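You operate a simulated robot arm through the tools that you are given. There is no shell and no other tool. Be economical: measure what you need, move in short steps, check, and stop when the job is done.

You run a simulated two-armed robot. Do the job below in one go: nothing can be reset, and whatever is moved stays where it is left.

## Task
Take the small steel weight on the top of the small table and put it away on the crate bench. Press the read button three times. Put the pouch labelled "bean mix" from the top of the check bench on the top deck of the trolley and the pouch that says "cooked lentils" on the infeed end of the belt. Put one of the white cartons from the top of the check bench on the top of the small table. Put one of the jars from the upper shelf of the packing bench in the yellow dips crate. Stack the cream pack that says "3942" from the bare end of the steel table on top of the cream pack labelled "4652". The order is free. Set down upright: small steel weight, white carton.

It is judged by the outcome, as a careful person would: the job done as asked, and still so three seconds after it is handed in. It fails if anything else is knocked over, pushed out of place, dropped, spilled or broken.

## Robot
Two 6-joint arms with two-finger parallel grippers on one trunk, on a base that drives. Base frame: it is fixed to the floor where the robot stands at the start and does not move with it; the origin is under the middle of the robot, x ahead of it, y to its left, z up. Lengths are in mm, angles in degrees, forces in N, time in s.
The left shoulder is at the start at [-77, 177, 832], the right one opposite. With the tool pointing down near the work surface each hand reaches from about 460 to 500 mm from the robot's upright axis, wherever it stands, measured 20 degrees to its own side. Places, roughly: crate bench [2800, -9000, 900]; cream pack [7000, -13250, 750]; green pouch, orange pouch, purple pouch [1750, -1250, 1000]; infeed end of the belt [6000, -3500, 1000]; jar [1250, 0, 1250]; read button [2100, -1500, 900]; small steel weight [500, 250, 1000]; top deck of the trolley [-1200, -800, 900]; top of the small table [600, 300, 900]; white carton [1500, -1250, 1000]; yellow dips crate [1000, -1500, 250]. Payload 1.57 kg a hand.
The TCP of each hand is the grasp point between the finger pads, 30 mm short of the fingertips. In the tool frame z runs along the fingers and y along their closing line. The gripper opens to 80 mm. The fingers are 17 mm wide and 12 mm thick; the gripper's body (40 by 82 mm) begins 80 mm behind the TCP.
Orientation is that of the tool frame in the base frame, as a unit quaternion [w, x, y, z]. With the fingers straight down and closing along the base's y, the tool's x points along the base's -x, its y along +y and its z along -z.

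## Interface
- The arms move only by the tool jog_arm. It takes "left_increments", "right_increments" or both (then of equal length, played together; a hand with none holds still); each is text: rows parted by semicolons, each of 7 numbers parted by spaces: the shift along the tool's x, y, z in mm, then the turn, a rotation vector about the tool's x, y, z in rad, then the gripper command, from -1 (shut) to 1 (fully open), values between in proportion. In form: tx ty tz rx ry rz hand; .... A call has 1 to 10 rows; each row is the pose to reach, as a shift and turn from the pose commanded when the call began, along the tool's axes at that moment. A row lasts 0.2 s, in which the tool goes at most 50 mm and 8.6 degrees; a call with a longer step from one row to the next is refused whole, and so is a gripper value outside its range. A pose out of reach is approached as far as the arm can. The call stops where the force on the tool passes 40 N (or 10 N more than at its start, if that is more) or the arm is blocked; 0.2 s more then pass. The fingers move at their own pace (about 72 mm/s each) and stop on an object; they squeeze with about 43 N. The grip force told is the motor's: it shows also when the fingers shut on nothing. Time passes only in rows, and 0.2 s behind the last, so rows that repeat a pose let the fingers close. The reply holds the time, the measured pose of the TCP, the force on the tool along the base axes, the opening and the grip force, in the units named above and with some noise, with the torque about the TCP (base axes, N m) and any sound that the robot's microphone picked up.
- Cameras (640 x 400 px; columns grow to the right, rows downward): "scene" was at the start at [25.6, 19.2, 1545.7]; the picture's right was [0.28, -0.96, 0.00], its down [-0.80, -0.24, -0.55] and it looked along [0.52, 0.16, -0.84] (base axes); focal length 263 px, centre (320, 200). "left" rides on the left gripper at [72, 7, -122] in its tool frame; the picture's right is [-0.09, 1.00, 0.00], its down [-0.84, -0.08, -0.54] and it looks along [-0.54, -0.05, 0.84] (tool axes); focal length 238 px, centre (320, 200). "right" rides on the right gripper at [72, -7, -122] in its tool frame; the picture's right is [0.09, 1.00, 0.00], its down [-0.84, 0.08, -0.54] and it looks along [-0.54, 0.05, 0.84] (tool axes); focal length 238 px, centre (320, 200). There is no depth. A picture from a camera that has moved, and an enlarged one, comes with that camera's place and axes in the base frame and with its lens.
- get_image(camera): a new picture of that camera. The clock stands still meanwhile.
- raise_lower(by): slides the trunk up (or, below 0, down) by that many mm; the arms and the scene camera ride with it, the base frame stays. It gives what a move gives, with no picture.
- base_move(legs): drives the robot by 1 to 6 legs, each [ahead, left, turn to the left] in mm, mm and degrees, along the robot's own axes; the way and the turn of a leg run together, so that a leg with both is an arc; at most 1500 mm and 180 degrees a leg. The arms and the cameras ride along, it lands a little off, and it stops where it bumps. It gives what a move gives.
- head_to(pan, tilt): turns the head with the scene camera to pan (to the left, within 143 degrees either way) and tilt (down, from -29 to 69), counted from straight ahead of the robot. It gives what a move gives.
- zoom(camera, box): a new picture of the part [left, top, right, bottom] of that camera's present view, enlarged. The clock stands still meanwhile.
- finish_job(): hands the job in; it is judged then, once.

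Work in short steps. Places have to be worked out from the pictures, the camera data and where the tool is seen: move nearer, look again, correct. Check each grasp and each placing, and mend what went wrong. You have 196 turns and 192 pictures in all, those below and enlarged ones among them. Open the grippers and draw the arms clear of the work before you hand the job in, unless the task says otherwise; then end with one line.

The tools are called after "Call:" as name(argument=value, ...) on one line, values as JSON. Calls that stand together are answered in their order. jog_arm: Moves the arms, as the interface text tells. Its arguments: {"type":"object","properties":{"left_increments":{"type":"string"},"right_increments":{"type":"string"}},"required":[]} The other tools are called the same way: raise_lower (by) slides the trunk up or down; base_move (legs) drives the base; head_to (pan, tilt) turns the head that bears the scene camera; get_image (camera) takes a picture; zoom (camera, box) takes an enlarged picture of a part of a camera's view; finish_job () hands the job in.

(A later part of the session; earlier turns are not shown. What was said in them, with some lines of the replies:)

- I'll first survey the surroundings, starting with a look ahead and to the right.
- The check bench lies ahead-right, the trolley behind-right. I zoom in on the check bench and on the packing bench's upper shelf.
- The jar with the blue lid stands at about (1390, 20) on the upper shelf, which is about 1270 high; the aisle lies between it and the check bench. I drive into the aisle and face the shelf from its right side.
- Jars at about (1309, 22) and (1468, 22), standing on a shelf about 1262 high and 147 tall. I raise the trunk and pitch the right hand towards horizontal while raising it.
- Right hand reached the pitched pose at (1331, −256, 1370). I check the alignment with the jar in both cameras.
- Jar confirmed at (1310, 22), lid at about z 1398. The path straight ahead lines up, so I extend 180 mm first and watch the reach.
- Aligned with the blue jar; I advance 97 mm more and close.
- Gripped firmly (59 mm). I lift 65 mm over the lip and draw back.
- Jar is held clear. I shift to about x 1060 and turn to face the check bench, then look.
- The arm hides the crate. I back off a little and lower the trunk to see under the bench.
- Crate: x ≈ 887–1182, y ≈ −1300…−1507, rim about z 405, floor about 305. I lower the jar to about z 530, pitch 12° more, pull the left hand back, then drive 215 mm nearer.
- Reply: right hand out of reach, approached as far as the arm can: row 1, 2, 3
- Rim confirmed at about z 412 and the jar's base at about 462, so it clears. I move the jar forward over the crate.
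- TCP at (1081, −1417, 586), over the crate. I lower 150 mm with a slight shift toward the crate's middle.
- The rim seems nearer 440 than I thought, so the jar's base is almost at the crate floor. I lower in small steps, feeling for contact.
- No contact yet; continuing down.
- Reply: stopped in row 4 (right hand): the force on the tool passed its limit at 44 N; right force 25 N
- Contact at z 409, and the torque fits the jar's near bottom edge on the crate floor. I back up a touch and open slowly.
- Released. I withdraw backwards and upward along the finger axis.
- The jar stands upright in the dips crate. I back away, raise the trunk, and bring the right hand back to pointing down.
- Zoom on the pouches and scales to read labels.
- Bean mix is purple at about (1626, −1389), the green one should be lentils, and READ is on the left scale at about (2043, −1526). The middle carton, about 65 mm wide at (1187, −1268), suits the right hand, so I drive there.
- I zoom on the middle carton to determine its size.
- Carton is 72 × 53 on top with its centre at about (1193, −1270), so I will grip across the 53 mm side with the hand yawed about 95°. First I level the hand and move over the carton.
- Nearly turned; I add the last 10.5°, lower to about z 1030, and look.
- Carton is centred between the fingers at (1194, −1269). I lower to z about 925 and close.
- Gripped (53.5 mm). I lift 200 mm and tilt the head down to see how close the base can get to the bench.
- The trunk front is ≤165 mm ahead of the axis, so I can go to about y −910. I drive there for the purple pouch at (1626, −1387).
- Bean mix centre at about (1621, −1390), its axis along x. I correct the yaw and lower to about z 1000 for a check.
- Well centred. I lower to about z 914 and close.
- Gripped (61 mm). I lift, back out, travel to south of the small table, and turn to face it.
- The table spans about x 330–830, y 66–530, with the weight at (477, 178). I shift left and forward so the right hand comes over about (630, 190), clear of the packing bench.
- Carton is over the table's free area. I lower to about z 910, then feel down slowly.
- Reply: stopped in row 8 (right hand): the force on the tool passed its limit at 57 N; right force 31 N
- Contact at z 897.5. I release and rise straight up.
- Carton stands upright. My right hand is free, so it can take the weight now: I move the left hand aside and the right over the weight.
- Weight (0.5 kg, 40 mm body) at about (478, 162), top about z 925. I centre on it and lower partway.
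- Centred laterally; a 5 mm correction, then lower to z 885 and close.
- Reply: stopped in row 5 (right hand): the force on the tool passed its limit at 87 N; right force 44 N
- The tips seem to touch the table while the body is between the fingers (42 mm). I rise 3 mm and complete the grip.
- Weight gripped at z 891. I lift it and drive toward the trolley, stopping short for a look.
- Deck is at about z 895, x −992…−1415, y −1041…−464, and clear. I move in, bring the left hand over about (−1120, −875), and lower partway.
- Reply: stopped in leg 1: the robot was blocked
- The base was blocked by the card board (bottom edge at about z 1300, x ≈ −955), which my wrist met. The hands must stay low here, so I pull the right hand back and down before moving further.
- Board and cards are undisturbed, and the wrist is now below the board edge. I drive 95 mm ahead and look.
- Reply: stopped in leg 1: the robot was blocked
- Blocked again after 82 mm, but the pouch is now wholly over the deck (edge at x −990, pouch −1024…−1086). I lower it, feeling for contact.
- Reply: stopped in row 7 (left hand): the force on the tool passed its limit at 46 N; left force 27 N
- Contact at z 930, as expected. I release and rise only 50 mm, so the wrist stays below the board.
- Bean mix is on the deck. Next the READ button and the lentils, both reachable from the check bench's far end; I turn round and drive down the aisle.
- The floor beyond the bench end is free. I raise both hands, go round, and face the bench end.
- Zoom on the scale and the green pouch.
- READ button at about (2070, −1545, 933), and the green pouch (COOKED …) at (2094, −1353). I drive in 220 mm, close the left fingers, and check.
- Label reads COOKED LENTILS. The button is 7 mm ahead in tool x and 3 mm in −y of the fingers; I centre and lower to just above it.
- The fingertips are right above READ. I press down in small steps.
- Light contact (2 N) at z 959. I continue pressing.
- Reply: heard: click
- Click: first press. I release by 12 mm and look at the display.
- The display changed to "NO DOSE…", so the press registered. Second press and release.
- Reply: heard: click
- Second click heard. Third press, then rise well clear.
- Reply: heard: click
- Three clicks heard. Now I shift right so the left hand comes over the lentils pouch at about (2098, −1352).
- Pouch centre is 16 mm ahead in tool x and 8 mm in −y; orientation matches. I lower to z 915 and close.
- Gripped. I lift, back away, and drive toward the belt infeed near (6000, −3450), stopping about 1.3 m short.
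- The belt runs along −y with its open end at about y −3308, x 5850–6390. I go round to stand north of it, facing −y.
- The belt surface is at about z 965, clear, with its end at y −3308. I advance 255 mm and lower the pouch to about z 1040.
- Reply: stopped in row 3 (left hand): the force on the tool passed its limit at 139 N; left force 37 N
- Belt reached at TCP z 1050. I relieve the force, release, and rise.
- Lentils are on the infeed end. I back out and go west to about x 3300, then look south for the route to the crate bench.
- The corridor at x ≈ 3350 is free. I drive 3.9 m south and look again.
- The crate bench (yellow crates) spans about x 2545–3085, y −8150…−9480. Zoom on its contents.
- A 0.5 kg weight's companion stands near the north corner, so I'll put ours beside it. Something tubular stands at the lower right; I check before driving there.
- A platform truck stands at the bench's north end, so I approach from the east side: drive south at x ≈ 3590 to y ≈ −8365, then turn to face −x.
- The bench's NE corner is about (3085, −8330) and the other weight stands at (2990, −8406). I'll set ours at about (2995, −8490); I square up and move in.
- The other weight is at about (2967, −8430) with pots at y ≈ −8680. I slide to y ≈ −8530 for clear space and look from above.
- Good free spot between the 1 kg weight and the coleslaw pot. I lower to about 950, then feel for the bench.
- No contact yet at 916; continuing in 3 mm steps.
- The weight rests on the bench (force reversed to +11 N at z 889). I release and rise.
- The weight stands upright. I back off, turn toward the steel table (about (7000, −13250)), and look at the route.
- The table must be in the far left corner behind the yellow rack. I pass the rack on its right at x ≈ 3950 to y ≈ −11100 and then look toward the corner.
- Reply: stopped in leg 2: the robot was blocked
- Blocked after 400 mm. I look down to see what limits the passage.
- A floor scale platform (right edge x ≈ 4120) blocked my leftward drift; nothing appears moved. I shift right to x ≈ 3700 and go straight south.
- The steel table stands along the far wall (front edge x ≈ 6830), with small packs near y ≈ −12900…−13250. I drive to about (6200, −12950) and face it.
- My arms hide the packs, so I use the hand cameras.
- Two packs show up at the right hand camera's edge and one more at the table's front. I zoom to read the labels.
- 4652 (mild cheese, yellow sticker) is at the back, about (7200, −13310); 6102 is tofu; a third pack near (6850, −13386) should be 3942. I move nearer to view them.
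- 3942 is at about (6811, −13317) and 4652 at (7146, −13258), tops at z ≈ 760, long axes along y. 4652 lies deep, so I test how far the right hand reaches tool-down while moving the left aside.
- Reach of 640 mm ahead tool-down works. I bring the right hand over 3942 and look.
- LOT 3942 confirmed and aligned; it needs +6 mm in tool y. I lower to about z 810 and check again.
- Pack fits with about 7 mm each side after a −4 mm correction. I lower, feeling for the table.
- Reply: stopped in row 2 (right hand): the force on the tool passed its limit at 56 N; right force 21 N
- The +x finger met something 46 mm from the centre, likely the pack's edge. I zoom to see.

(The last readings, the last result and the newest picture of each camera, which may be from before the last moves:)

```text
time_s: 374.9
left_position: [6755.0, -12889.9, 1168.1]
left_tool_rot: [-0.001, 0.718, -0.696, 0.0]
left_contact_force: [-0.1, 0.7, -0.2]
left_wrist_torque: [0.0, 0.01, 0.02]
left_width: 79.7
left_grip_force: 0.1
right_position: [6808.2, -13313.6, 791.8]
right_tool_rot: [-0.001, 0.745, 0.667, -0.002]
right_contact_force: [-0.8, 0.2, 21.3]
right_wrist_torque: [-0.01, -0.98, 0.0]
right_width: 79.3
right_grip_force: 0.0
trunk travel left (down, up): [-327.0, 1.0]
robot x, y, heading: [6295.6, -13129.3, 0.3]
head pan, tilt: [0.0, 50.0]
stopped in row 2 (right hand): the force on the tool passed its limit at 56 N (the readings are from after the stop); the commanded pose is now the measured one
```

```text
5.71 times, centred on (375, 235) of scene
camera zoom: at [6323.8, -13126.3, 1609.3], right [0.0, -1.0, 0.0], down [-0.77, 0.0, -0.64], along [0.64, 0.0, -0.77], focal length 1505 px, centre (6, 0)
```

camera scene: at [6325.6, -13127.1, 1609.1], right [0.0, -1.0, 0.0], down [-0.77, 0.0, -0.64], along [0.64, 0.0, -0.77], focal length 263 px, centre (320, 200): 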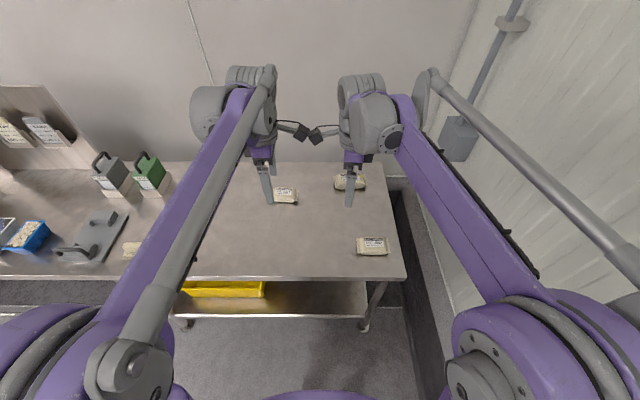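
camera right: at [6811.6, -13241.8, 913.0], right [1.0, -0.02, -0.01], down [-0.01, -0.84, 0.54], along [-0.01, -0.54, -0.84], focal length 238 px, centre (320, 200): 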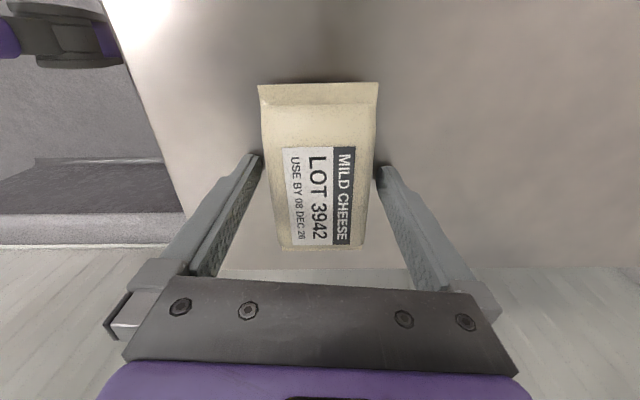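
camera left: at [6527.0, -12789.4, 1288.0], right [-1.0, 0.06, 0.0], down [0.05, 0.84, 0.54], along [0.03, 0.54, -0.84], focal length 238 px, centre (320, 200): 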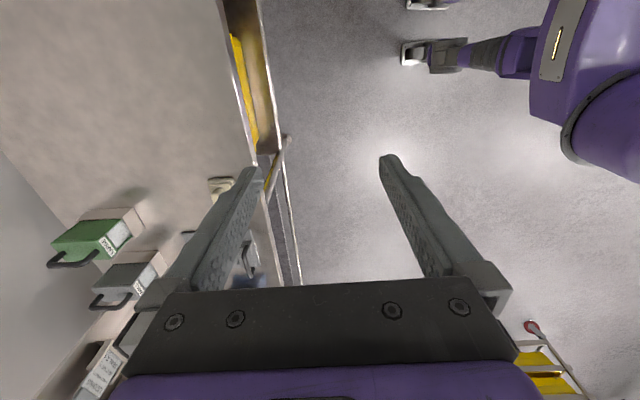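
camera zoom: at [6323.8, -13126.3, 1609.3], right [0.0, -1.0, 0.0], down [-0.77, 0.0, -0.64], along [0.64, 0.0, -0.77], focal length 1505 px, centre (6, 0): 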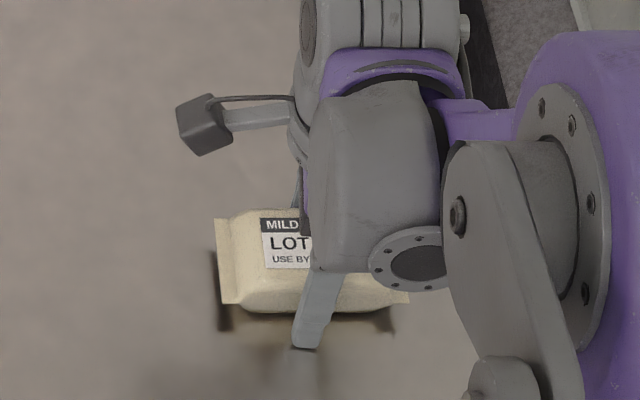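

The near finger's tip meets its own reflection, so the fingers are on the table (z ≈ 762). I rise 3 mm and close.

Call:
jog_arm(right_increments="0 0 -3 0 0 0 1; 0 0 -3 0 0 0 -1; 0 0 -3 0 0 0 -1; 0 0 -3 0 0 0 -1; 0 0 -3 0 0 0 -1")

Call:
get_image(camera="right")

```text
time_s: 376.1
left_position: [6756.3, -12891.0, 1166.0]
left_tool_rot: [0.0, 0.719, -0.695, -0.001]
left_contact_force: [0.1, -0.1, 0.2]
left_wrist_torque: [0.0, -0.01, 0.02]
left_width: 80.0
left_grip_force: 0.1
right_position: [6808.4, -13313.9, 791.1]
right_tool_rot: [-0.002, 0.745, 0.667, -0.004]
right_contact_force: [-0.8, -0.5, 0.0]
right_wrist_torque: [0.03, -0.01, 0.02]
right_width: 58.9
right_grip_force: 43.2
trunk travel left (down, up): [-327.0, 1.0]
robot x, y, heading: [6293.3, -13123.4, 0.1]
head pan, tilt: [0.0, 50.0]
```

```text
80 pictures are left
camera right: at [6812.3, -13242.3, 913.5], right [1.0, -0.02, -0.01], down [-0.01, -0.84, 0.54], along [-0.02, -0.54, -0.84], focal length 238 px, centre (320, 200)
```

right: 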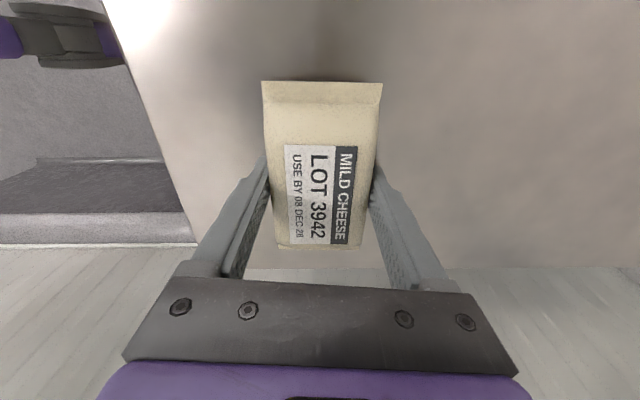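

Gripped (59 mm). I lift 130 mm and drive 150 mm nearer to reach the deep pack.

Call:
jog_arm(right_increments="0 0 -45 0 0 0 -1; 0 0 -90 0 0 0 -1; 0 0 -130 0 0 0 -1")

Call:
base_move(legs=[[150, 0, 0]])

Call:
jog_arm(right_increments="10 35 -10 0 0 0 -1; 20 70 -10 0 0 0 -1; 30 100 -10 0 0 0 -1")

Call:
get_image(camera="right")

Call:
get_image(camera="scene")

```text
time_s: 376.9
left_position: [6756.6, -12890.4, 1166.5]
left_tool_rot: [-0.001, 0.719, -0.695, -0.001]
left_contact_force: [0.6, 0.1, -0.2]
left_wrist_torque: [0.02, 0.03, -0.05]
left_width: 80.0
left_grip_force: 0.1
right_position: [6811.6, -13311.7, 921.3]
right_tool_rot: [-0.003, 0.745, 0.667, -0.003]
right_contact_force: [0.5, -0.1, -2.0]
right_wrist_torque: [-0.03, 0.0, -0.02]
right_width: 58.7
right_grip_force: 43.0
trunk travel left (down, up): [-327.0, 1.0]
robot x, y, heading: [6296.1, -13123.0, 0.2]
head pan, tilt: [0.0, 50.0]
```

```text
time_s: 378.2
left_position: [6905.2, -12892.0, 1166.3]
left_tool_rot: [0.0, 0.718, -0.696, -0.001]
left_contact_force: [-1.5, 0.6, 0.0]
left_wrist_torque: [-0.02, -0.02, -0.03]
left_width: 80.1
left_grip_force: 0.0
right_position: [6959.3, -13313.2, 920.7]
right_tool_rot: [-0.003, 0.745, 0.667, -0.003]
right_contact_force: [-0.1, -0.1, -2.8]
right_wrist_torque: [-0.01, 0.0, -0.05]
right_width: 58.7
right_grip_force: 43.1
trunk travel left (down, up): [-327.0, 1.0]
robot x, y, heading: [6447.4, -13131.4, -0.0]
head pan, tilt: [0.0, 50.0]
```

```text
time_s: 379.0
left_position: [6908.3, -12891.2, 1167.6]
left_tool_rot: [0.001, 0.718, -0.696, -0.001]
left_contact_force: [0.1, -0.3, 0.7]
left_wrist_torque: [-0.01, -0.02, -0.02]
left_width: 80.5
left_grip_force: 0.0
right_position: [7066.3, -13296.2, 933.0]
right_tool_rot: [-0.002, 0.745, 0.667, -0.004]
right_contact_force: [-0.5, 0.5, -2.6]
right_wrist_torque: [-0.02, 0.05, -0.02]
right_width: 58.8
right_grip_force: 43.6
trunk travel left (down, up): [-327.0, 1.0]
robot x, y, heading: [6441.6, -13128.5, 0.1]
head pan, tilt: [0.0, 50.0]
```

```text
79 pictures are left
camera right: at [7070.9, -13223.5, 1056.0], right [1.0, -0.02, -0.01], down [-0.01, -0.84, 0.54], along [-0.02, -0.54, -0.84], focal length 238 px, centre (320, 200)
```

right: 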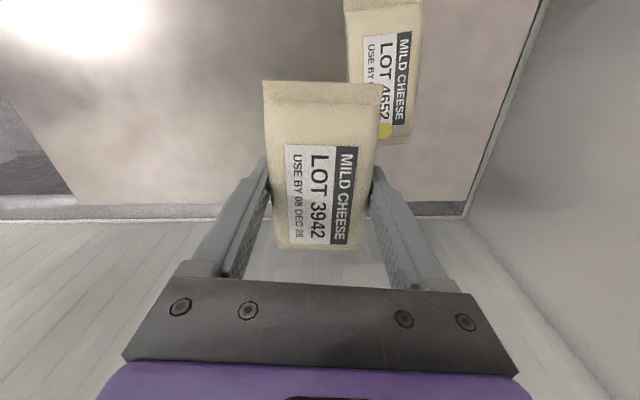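

```text
78 pictures are left
camera scene: at [6477.4, -13126.8, 1609.1], right [0.0, -1.0, 0.0], down [-0.77, 0.0, -0.64], along [0.64, 0.0, -0.77], focal length 263 px, centre (320, 200)
```

scene: 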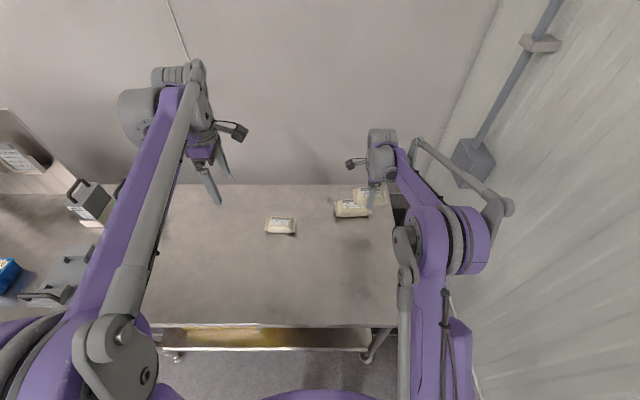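

4652 sits at about (7125, −13254), turned about 12° from our pack. I move over it at the present height, turning to match.

Call:
jog_arm(right_increments="16 18 0 0 0 -0.07 -1; 32 36 0 0 0 -0.14 -1; 48 54 0 0 0 -0.21 -1; 48 54 0 0 0 -0.21 -1")

Call:
get_image(camera="right")

Call:
zoom(camera="scene", box=[300, 160, 420, 235])

```text
time_s: 380.0
left_position: [6907.1, -12891.3, 1167.8]
left_tool_rot: [-0.001, 0.717, -0.697, -0.001]
left_contact_force: [-0.1, 0.0, 0.1]
left_wrist_torque: [-0.01, 0.0, 0.04]
left_width: 80.0
left_grip_force: 0.1
right_position: [7121.7, -13253.9, 930.8]
right_tool_rot: [-0.003, 0.671, 0.741, -0.004]
right_contact_force: [0.0, -0.2, -1.9]
right_wrist_torque: [0.03, -0.04, -0.03]
right_width: 58.6
right_grip_force: 42.8
trunk travel left (down, up): [-327.0, 1.0]
robot x, y, heading: [6444.6, -13124.9, 0.0]
head pan, tilt: [0.0, 50.0]
```

```text
77 pictures are left
camera right: at [7111.5, -13183.2, 1053.8], right [0.98, 0.19, -0.01], down [0.16, -0.82, 0.54], along [0.1, -0.53, -0.84], focal length 238 px, centre (320, 200)
```

right: 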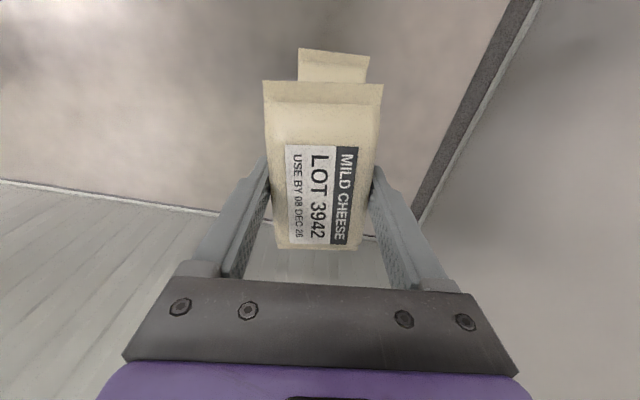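

```text
5.33 times, centred on (360, 198) of scene
camera zoom: at [6475.7, -13127.0, 1609.1], right [0.0, -1.0, 0.0], down [-0.77, 0.0, -0.64], along [0.64, 0.0, -0.77], focal length 1404 px, centre (107, 213)
```

zoom: 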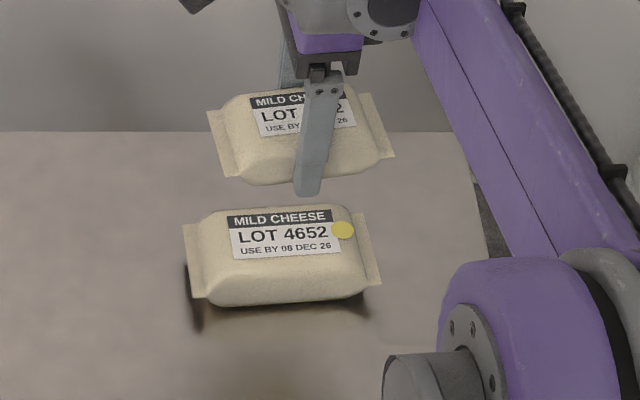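

Held pack and 4652 align within about 5 mm and 3°. I make that small correction and lower to about z 848.

Call:
jog_arm(right_increments="0 4 35 0 0 0.05 -1; 0 4 70 0 0 0.05 -1; 0 4 83 0 0 0.05 -1")

Call:
zoom(camera="scene", box=[300, 160, 420, 235])

Call:
get_image(camera="right")

```text
time_s: 380.8
left_position: [6906.6, -12891.2, 1166.5]
left_tool_rot: [-0.001, 0.718, -0.696, -0.002]
left_contact_force: [0.1, 0.4, 0.3]
left_wrist_torque: [-0.02, -0.08, -0.01]
left_width: 79.9
left_grip_force: 0.0
right_position: [7124.1, -13252.8, 846.4]
right_tool_rot: [-0.003, 0.69, 0.724, -0.004]
right_contact_force: [-0.1, 0.5, -3.9]
right_wrist_torque: [0.0, 0.01, -0.01]
right_width: 58.7
right_grip_force: 43.0
trunk travel left (down, up): [-327.0, 1.0]
robot x, y, heading: [6442.4, -13122.9, 0.0]
head pan, tilt: [0.0, 50.0]
```

```text
5.33 times, centred on (360, 198) of scene
camera zoom: at [6476.2, -13126.8, 1609.1], right [0.0, -1.0, 0.0], down [-0.77, 0.0, -0.64], along [0.64, 0.0, -0.77], focal length 1404 px, centre (107, 213)
```

zoom: 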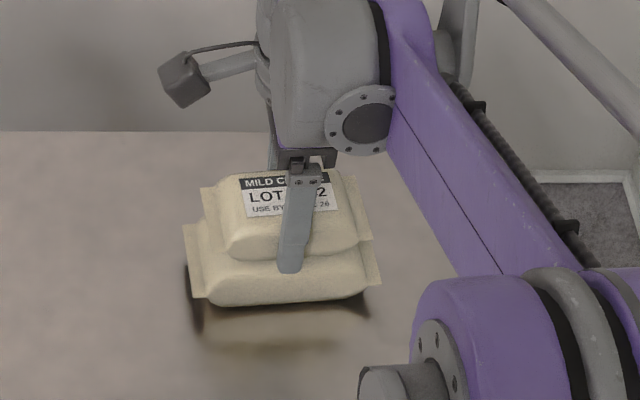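

```text
74 pictures are left
camera right: at [7116.6, -13181.3, 969.1], right [0.99, 0.14, -0.01], down [0.12, -0.83, 0.54], along [0.07, -0.54, -0.84], focal length 238 px, centre (320, 200)
```

right: 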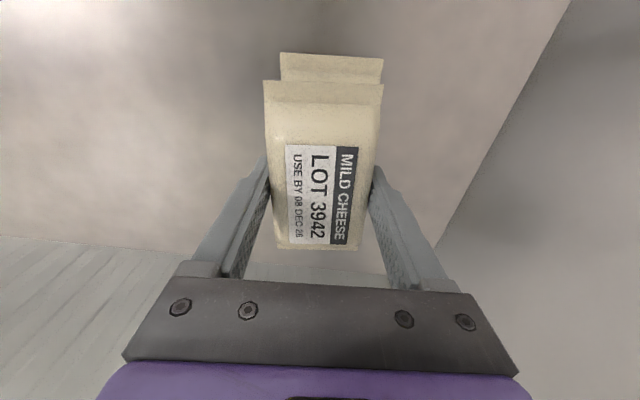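

Good alignment; a last +4 mm in tool y, then I lower in 3 mm steps until the packs meet.

Call:
jog_arm(right_increments="0 4 0 0 0 0 -1; 0 4 4 0 0 0 -1; 0 4 7 0 0 0 -1; 0 4 10 0 0 0 -1")

```text
time_s: 381.8
left_position: [6905.4, -12891.1, 1167.6]
left_tool_rot: [0.0, 0.718, -0.696, 0.0]
left_contact_force: [0.4, -0.3, -0.5]
left_wrist_torque: [0.0, -0.02, 0.01]
left_width: 80.0
left_grip_force: 0.1
right_position: [7129.6, -13252.0, 836.3]
right_tool_rot: [-0.003, 0.69, 0.724, -0.004]
right_contact_force: [0.3, 1.0, -0.8]
right_wrist_torque: [-0.02, -0.07, 0.04]
right_width: 58.4
right_grip_force: 42.9
trunk travel left (down, up): [-327.0, 1.0]
robot x, y, heading: [6443.4, -13124.2, 0.1]
head pan, tilt: [0.0, 50.0]
```

Weight is beginning to be carried. A little further.

Call:
jog_arm(right_increments="0 0 2 0 0 0 -1; 0 0 4 0 0 0 -1")

Call:
zoom(camera="scene", box=[300, 160, 420, 235])

```text
time_s: 382.4
left_position: [6904.7, -12889.0, 1168.7]
left_tool_rot: [-0.002, 0.717, -0.697, 0.0]
left_contact_force: [0.5, 0.8, -0.1]
left_wrist_torque: [-0.02, 0.01, 0.0]
left_width: 80.2
left_grip_force: 0.1
right_position: [7127.5, -13251.5, 834.7]
right_tool_rot: [-0.002, 0.689, 0.724, -0.002]
right_contact_force: [5.1, 1.3, 28.3]
right_wrist_torque: [-0.02, -0.23, 0.35]
right_width: 58.4
right_grip_force: 43.1
trunk travel left (down, up): [-327.0, 1.0]
robot x, y, heading: [6442.3, -13123.2, 0.0]
head pan, tilt: [0.0, 50.0]
```

```text
5.33 times, centred on (360, 198) of scene
camera zoom: at [6473.0, -13126.0, 1609.5], right [0.0, -1.0, 0.0], down [-0.76, 0.0, -0.64], along [0.64, 0.0, -0.76], focal length 1404 px, centre (107, 213)
```

zoom: 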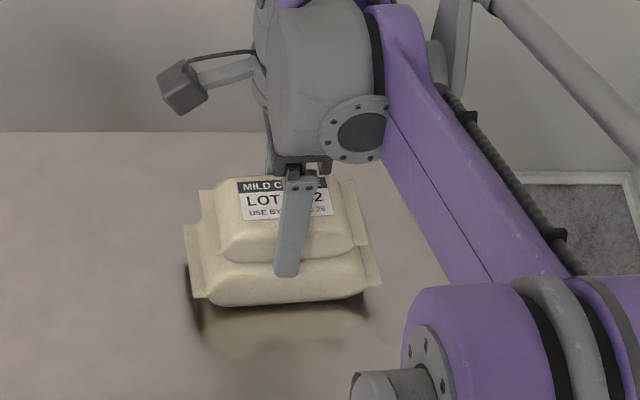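

The pack rests on 4652 (28 N). I relieve slightly, open, and rise straight up.

Call:
jog_arm(right_increments="0 0 -1.5 0 0 0 -1; 0 0 -1.5 0 0 0 0.6; 0 0 -1.5 0 0 0 0.8; 0 0 -1.5 0 0 0 1; 0 0 -1.5 0 0 0 1; 0 0 -30 0 0 0 1; 0 0 -70 0 0 0 1; 0 0 -110 0 0 0 1; 0 0 -155 0 0 0 1; 0 0 -200 0 0 0 1")

Call:
get_image(camera="right")

Call:
zoom(camera="scene", box=[300, 160, 420, 235])

```text
time_s: 384.6
left_position: [6906.4, -12890.3, 1167.1]
left_tool_rot: [0.0, 0.717, -0.697, -0.001]
left_contact_force: [-0.4, 0.4, 0.1]
left_wrist_torque: [-0.01, 0.02, 0.01]
left_width: 79.8
left_grip_force: 0.1
right_position: [7132.3, -13250.5, 1030.4]
right_tool_rot: [-0.003, 0.69, 0.724, -0.003]
right_contact_force: [1.3, -0.3, -0.5]
right_wrist_torque: [-0.04, 0.02, 0.0]
right_width: 80.1
right_grip_force: 0.0
trunk travel left (down, up): [-327.0, 1.0]
robot x, y, heading: [6444.5, -13125.1, -0.1]
head pan, tilt: [0.0, 50.0]
```

```text
72 pictures are left
camera right: at [7123.5, -13179.5, 1154.0], right [0.99, 0.14, -0.01], down [0.12, -0.83, 0.54], along [0.07, -0.54, -0.84], focal length 238 px, centre (320, 200)
```

right: 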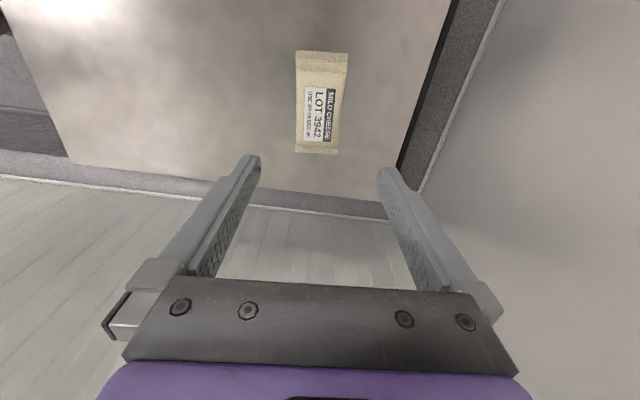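

```text
5.33 times, centred on (360, 198) of scene
camera zoom: at [6475.4, -13126.6, 1609.1], right [0.0, -1.0, 0.0], down [-0.77, 0.0, -0.64], along [0.64, 0.0, -0.77], focal length 1404 px, centre (107, 213)
```

zoom: 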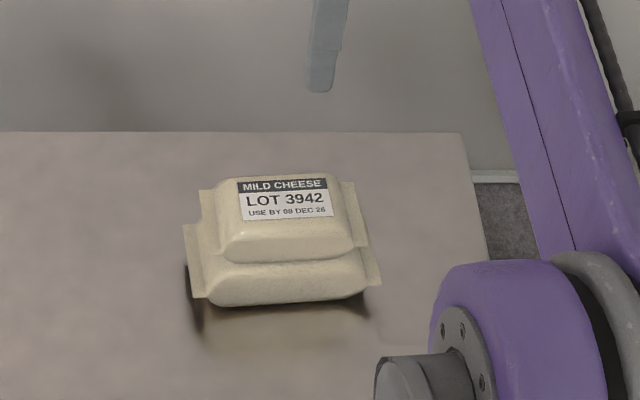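

The stack is neat. I back the robot clear of the table and take a last look.

Call:
base_move(legs=[[-500, 0, 0]])

Call:
get_image(camera="scene")

```text
time_s: 387.6
left_position: [6405.8, -12891.9, 1166.6]
left_tool_rot: [-0.001, 0.719, -0.695, -0.001]
left_contact_force: [-0.3, 0.9, 1.3]
left_wrist_torque: [-0.01, -0.01, -0.02]
left_width: 80.2
left_grip_force: 0.0
right_position: [6630.3, -13251.2, 1031.2]
right_tool_rot: [-0.004, 0.689, 0.725, -0.004]
right_contact_force: [0.9, -0.1, 0.3]
right_wrist_torque: [0.03, 0.01, 0.0]
right_width: 80.1
right_grip_force: 0.2
trunk travel left (down, up): [-327.0, 1.0]
robot x, y, heading: [5937.7, -13124.5, 0.6]
head pan, tilt: [0.0, 50.0]
```

```text
70 pictures are left
camera scene: at [5974.8, -13128.0, 1609.2], right [0.0, -1.0, 0.0], down [-0.77, 0.0, -0.64], along [0.64, 0.0, -0.77], focal length 263 px, centre (320, 200)
```

scene: 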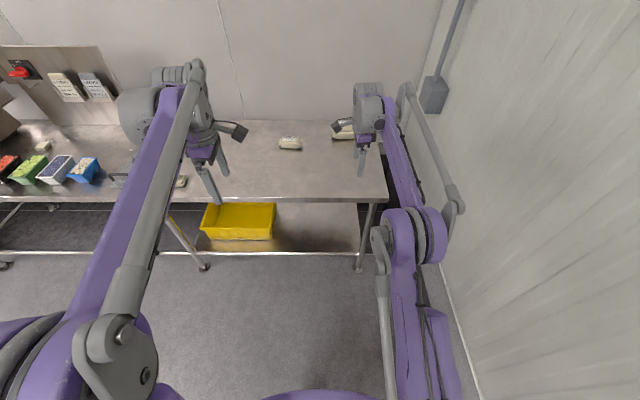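

Everything is in place, the grippers are open and the arms are clear, so I hand the job in.

Call:
finish_job()

```text
The job is handed in.
```

All the tasks are done and the job is handed in. On the way, the robot was stopped twice by the card board over the trolley and once beside a floor scale near the crate bench. Nothing looked displaced in the pictures I took afterwards.
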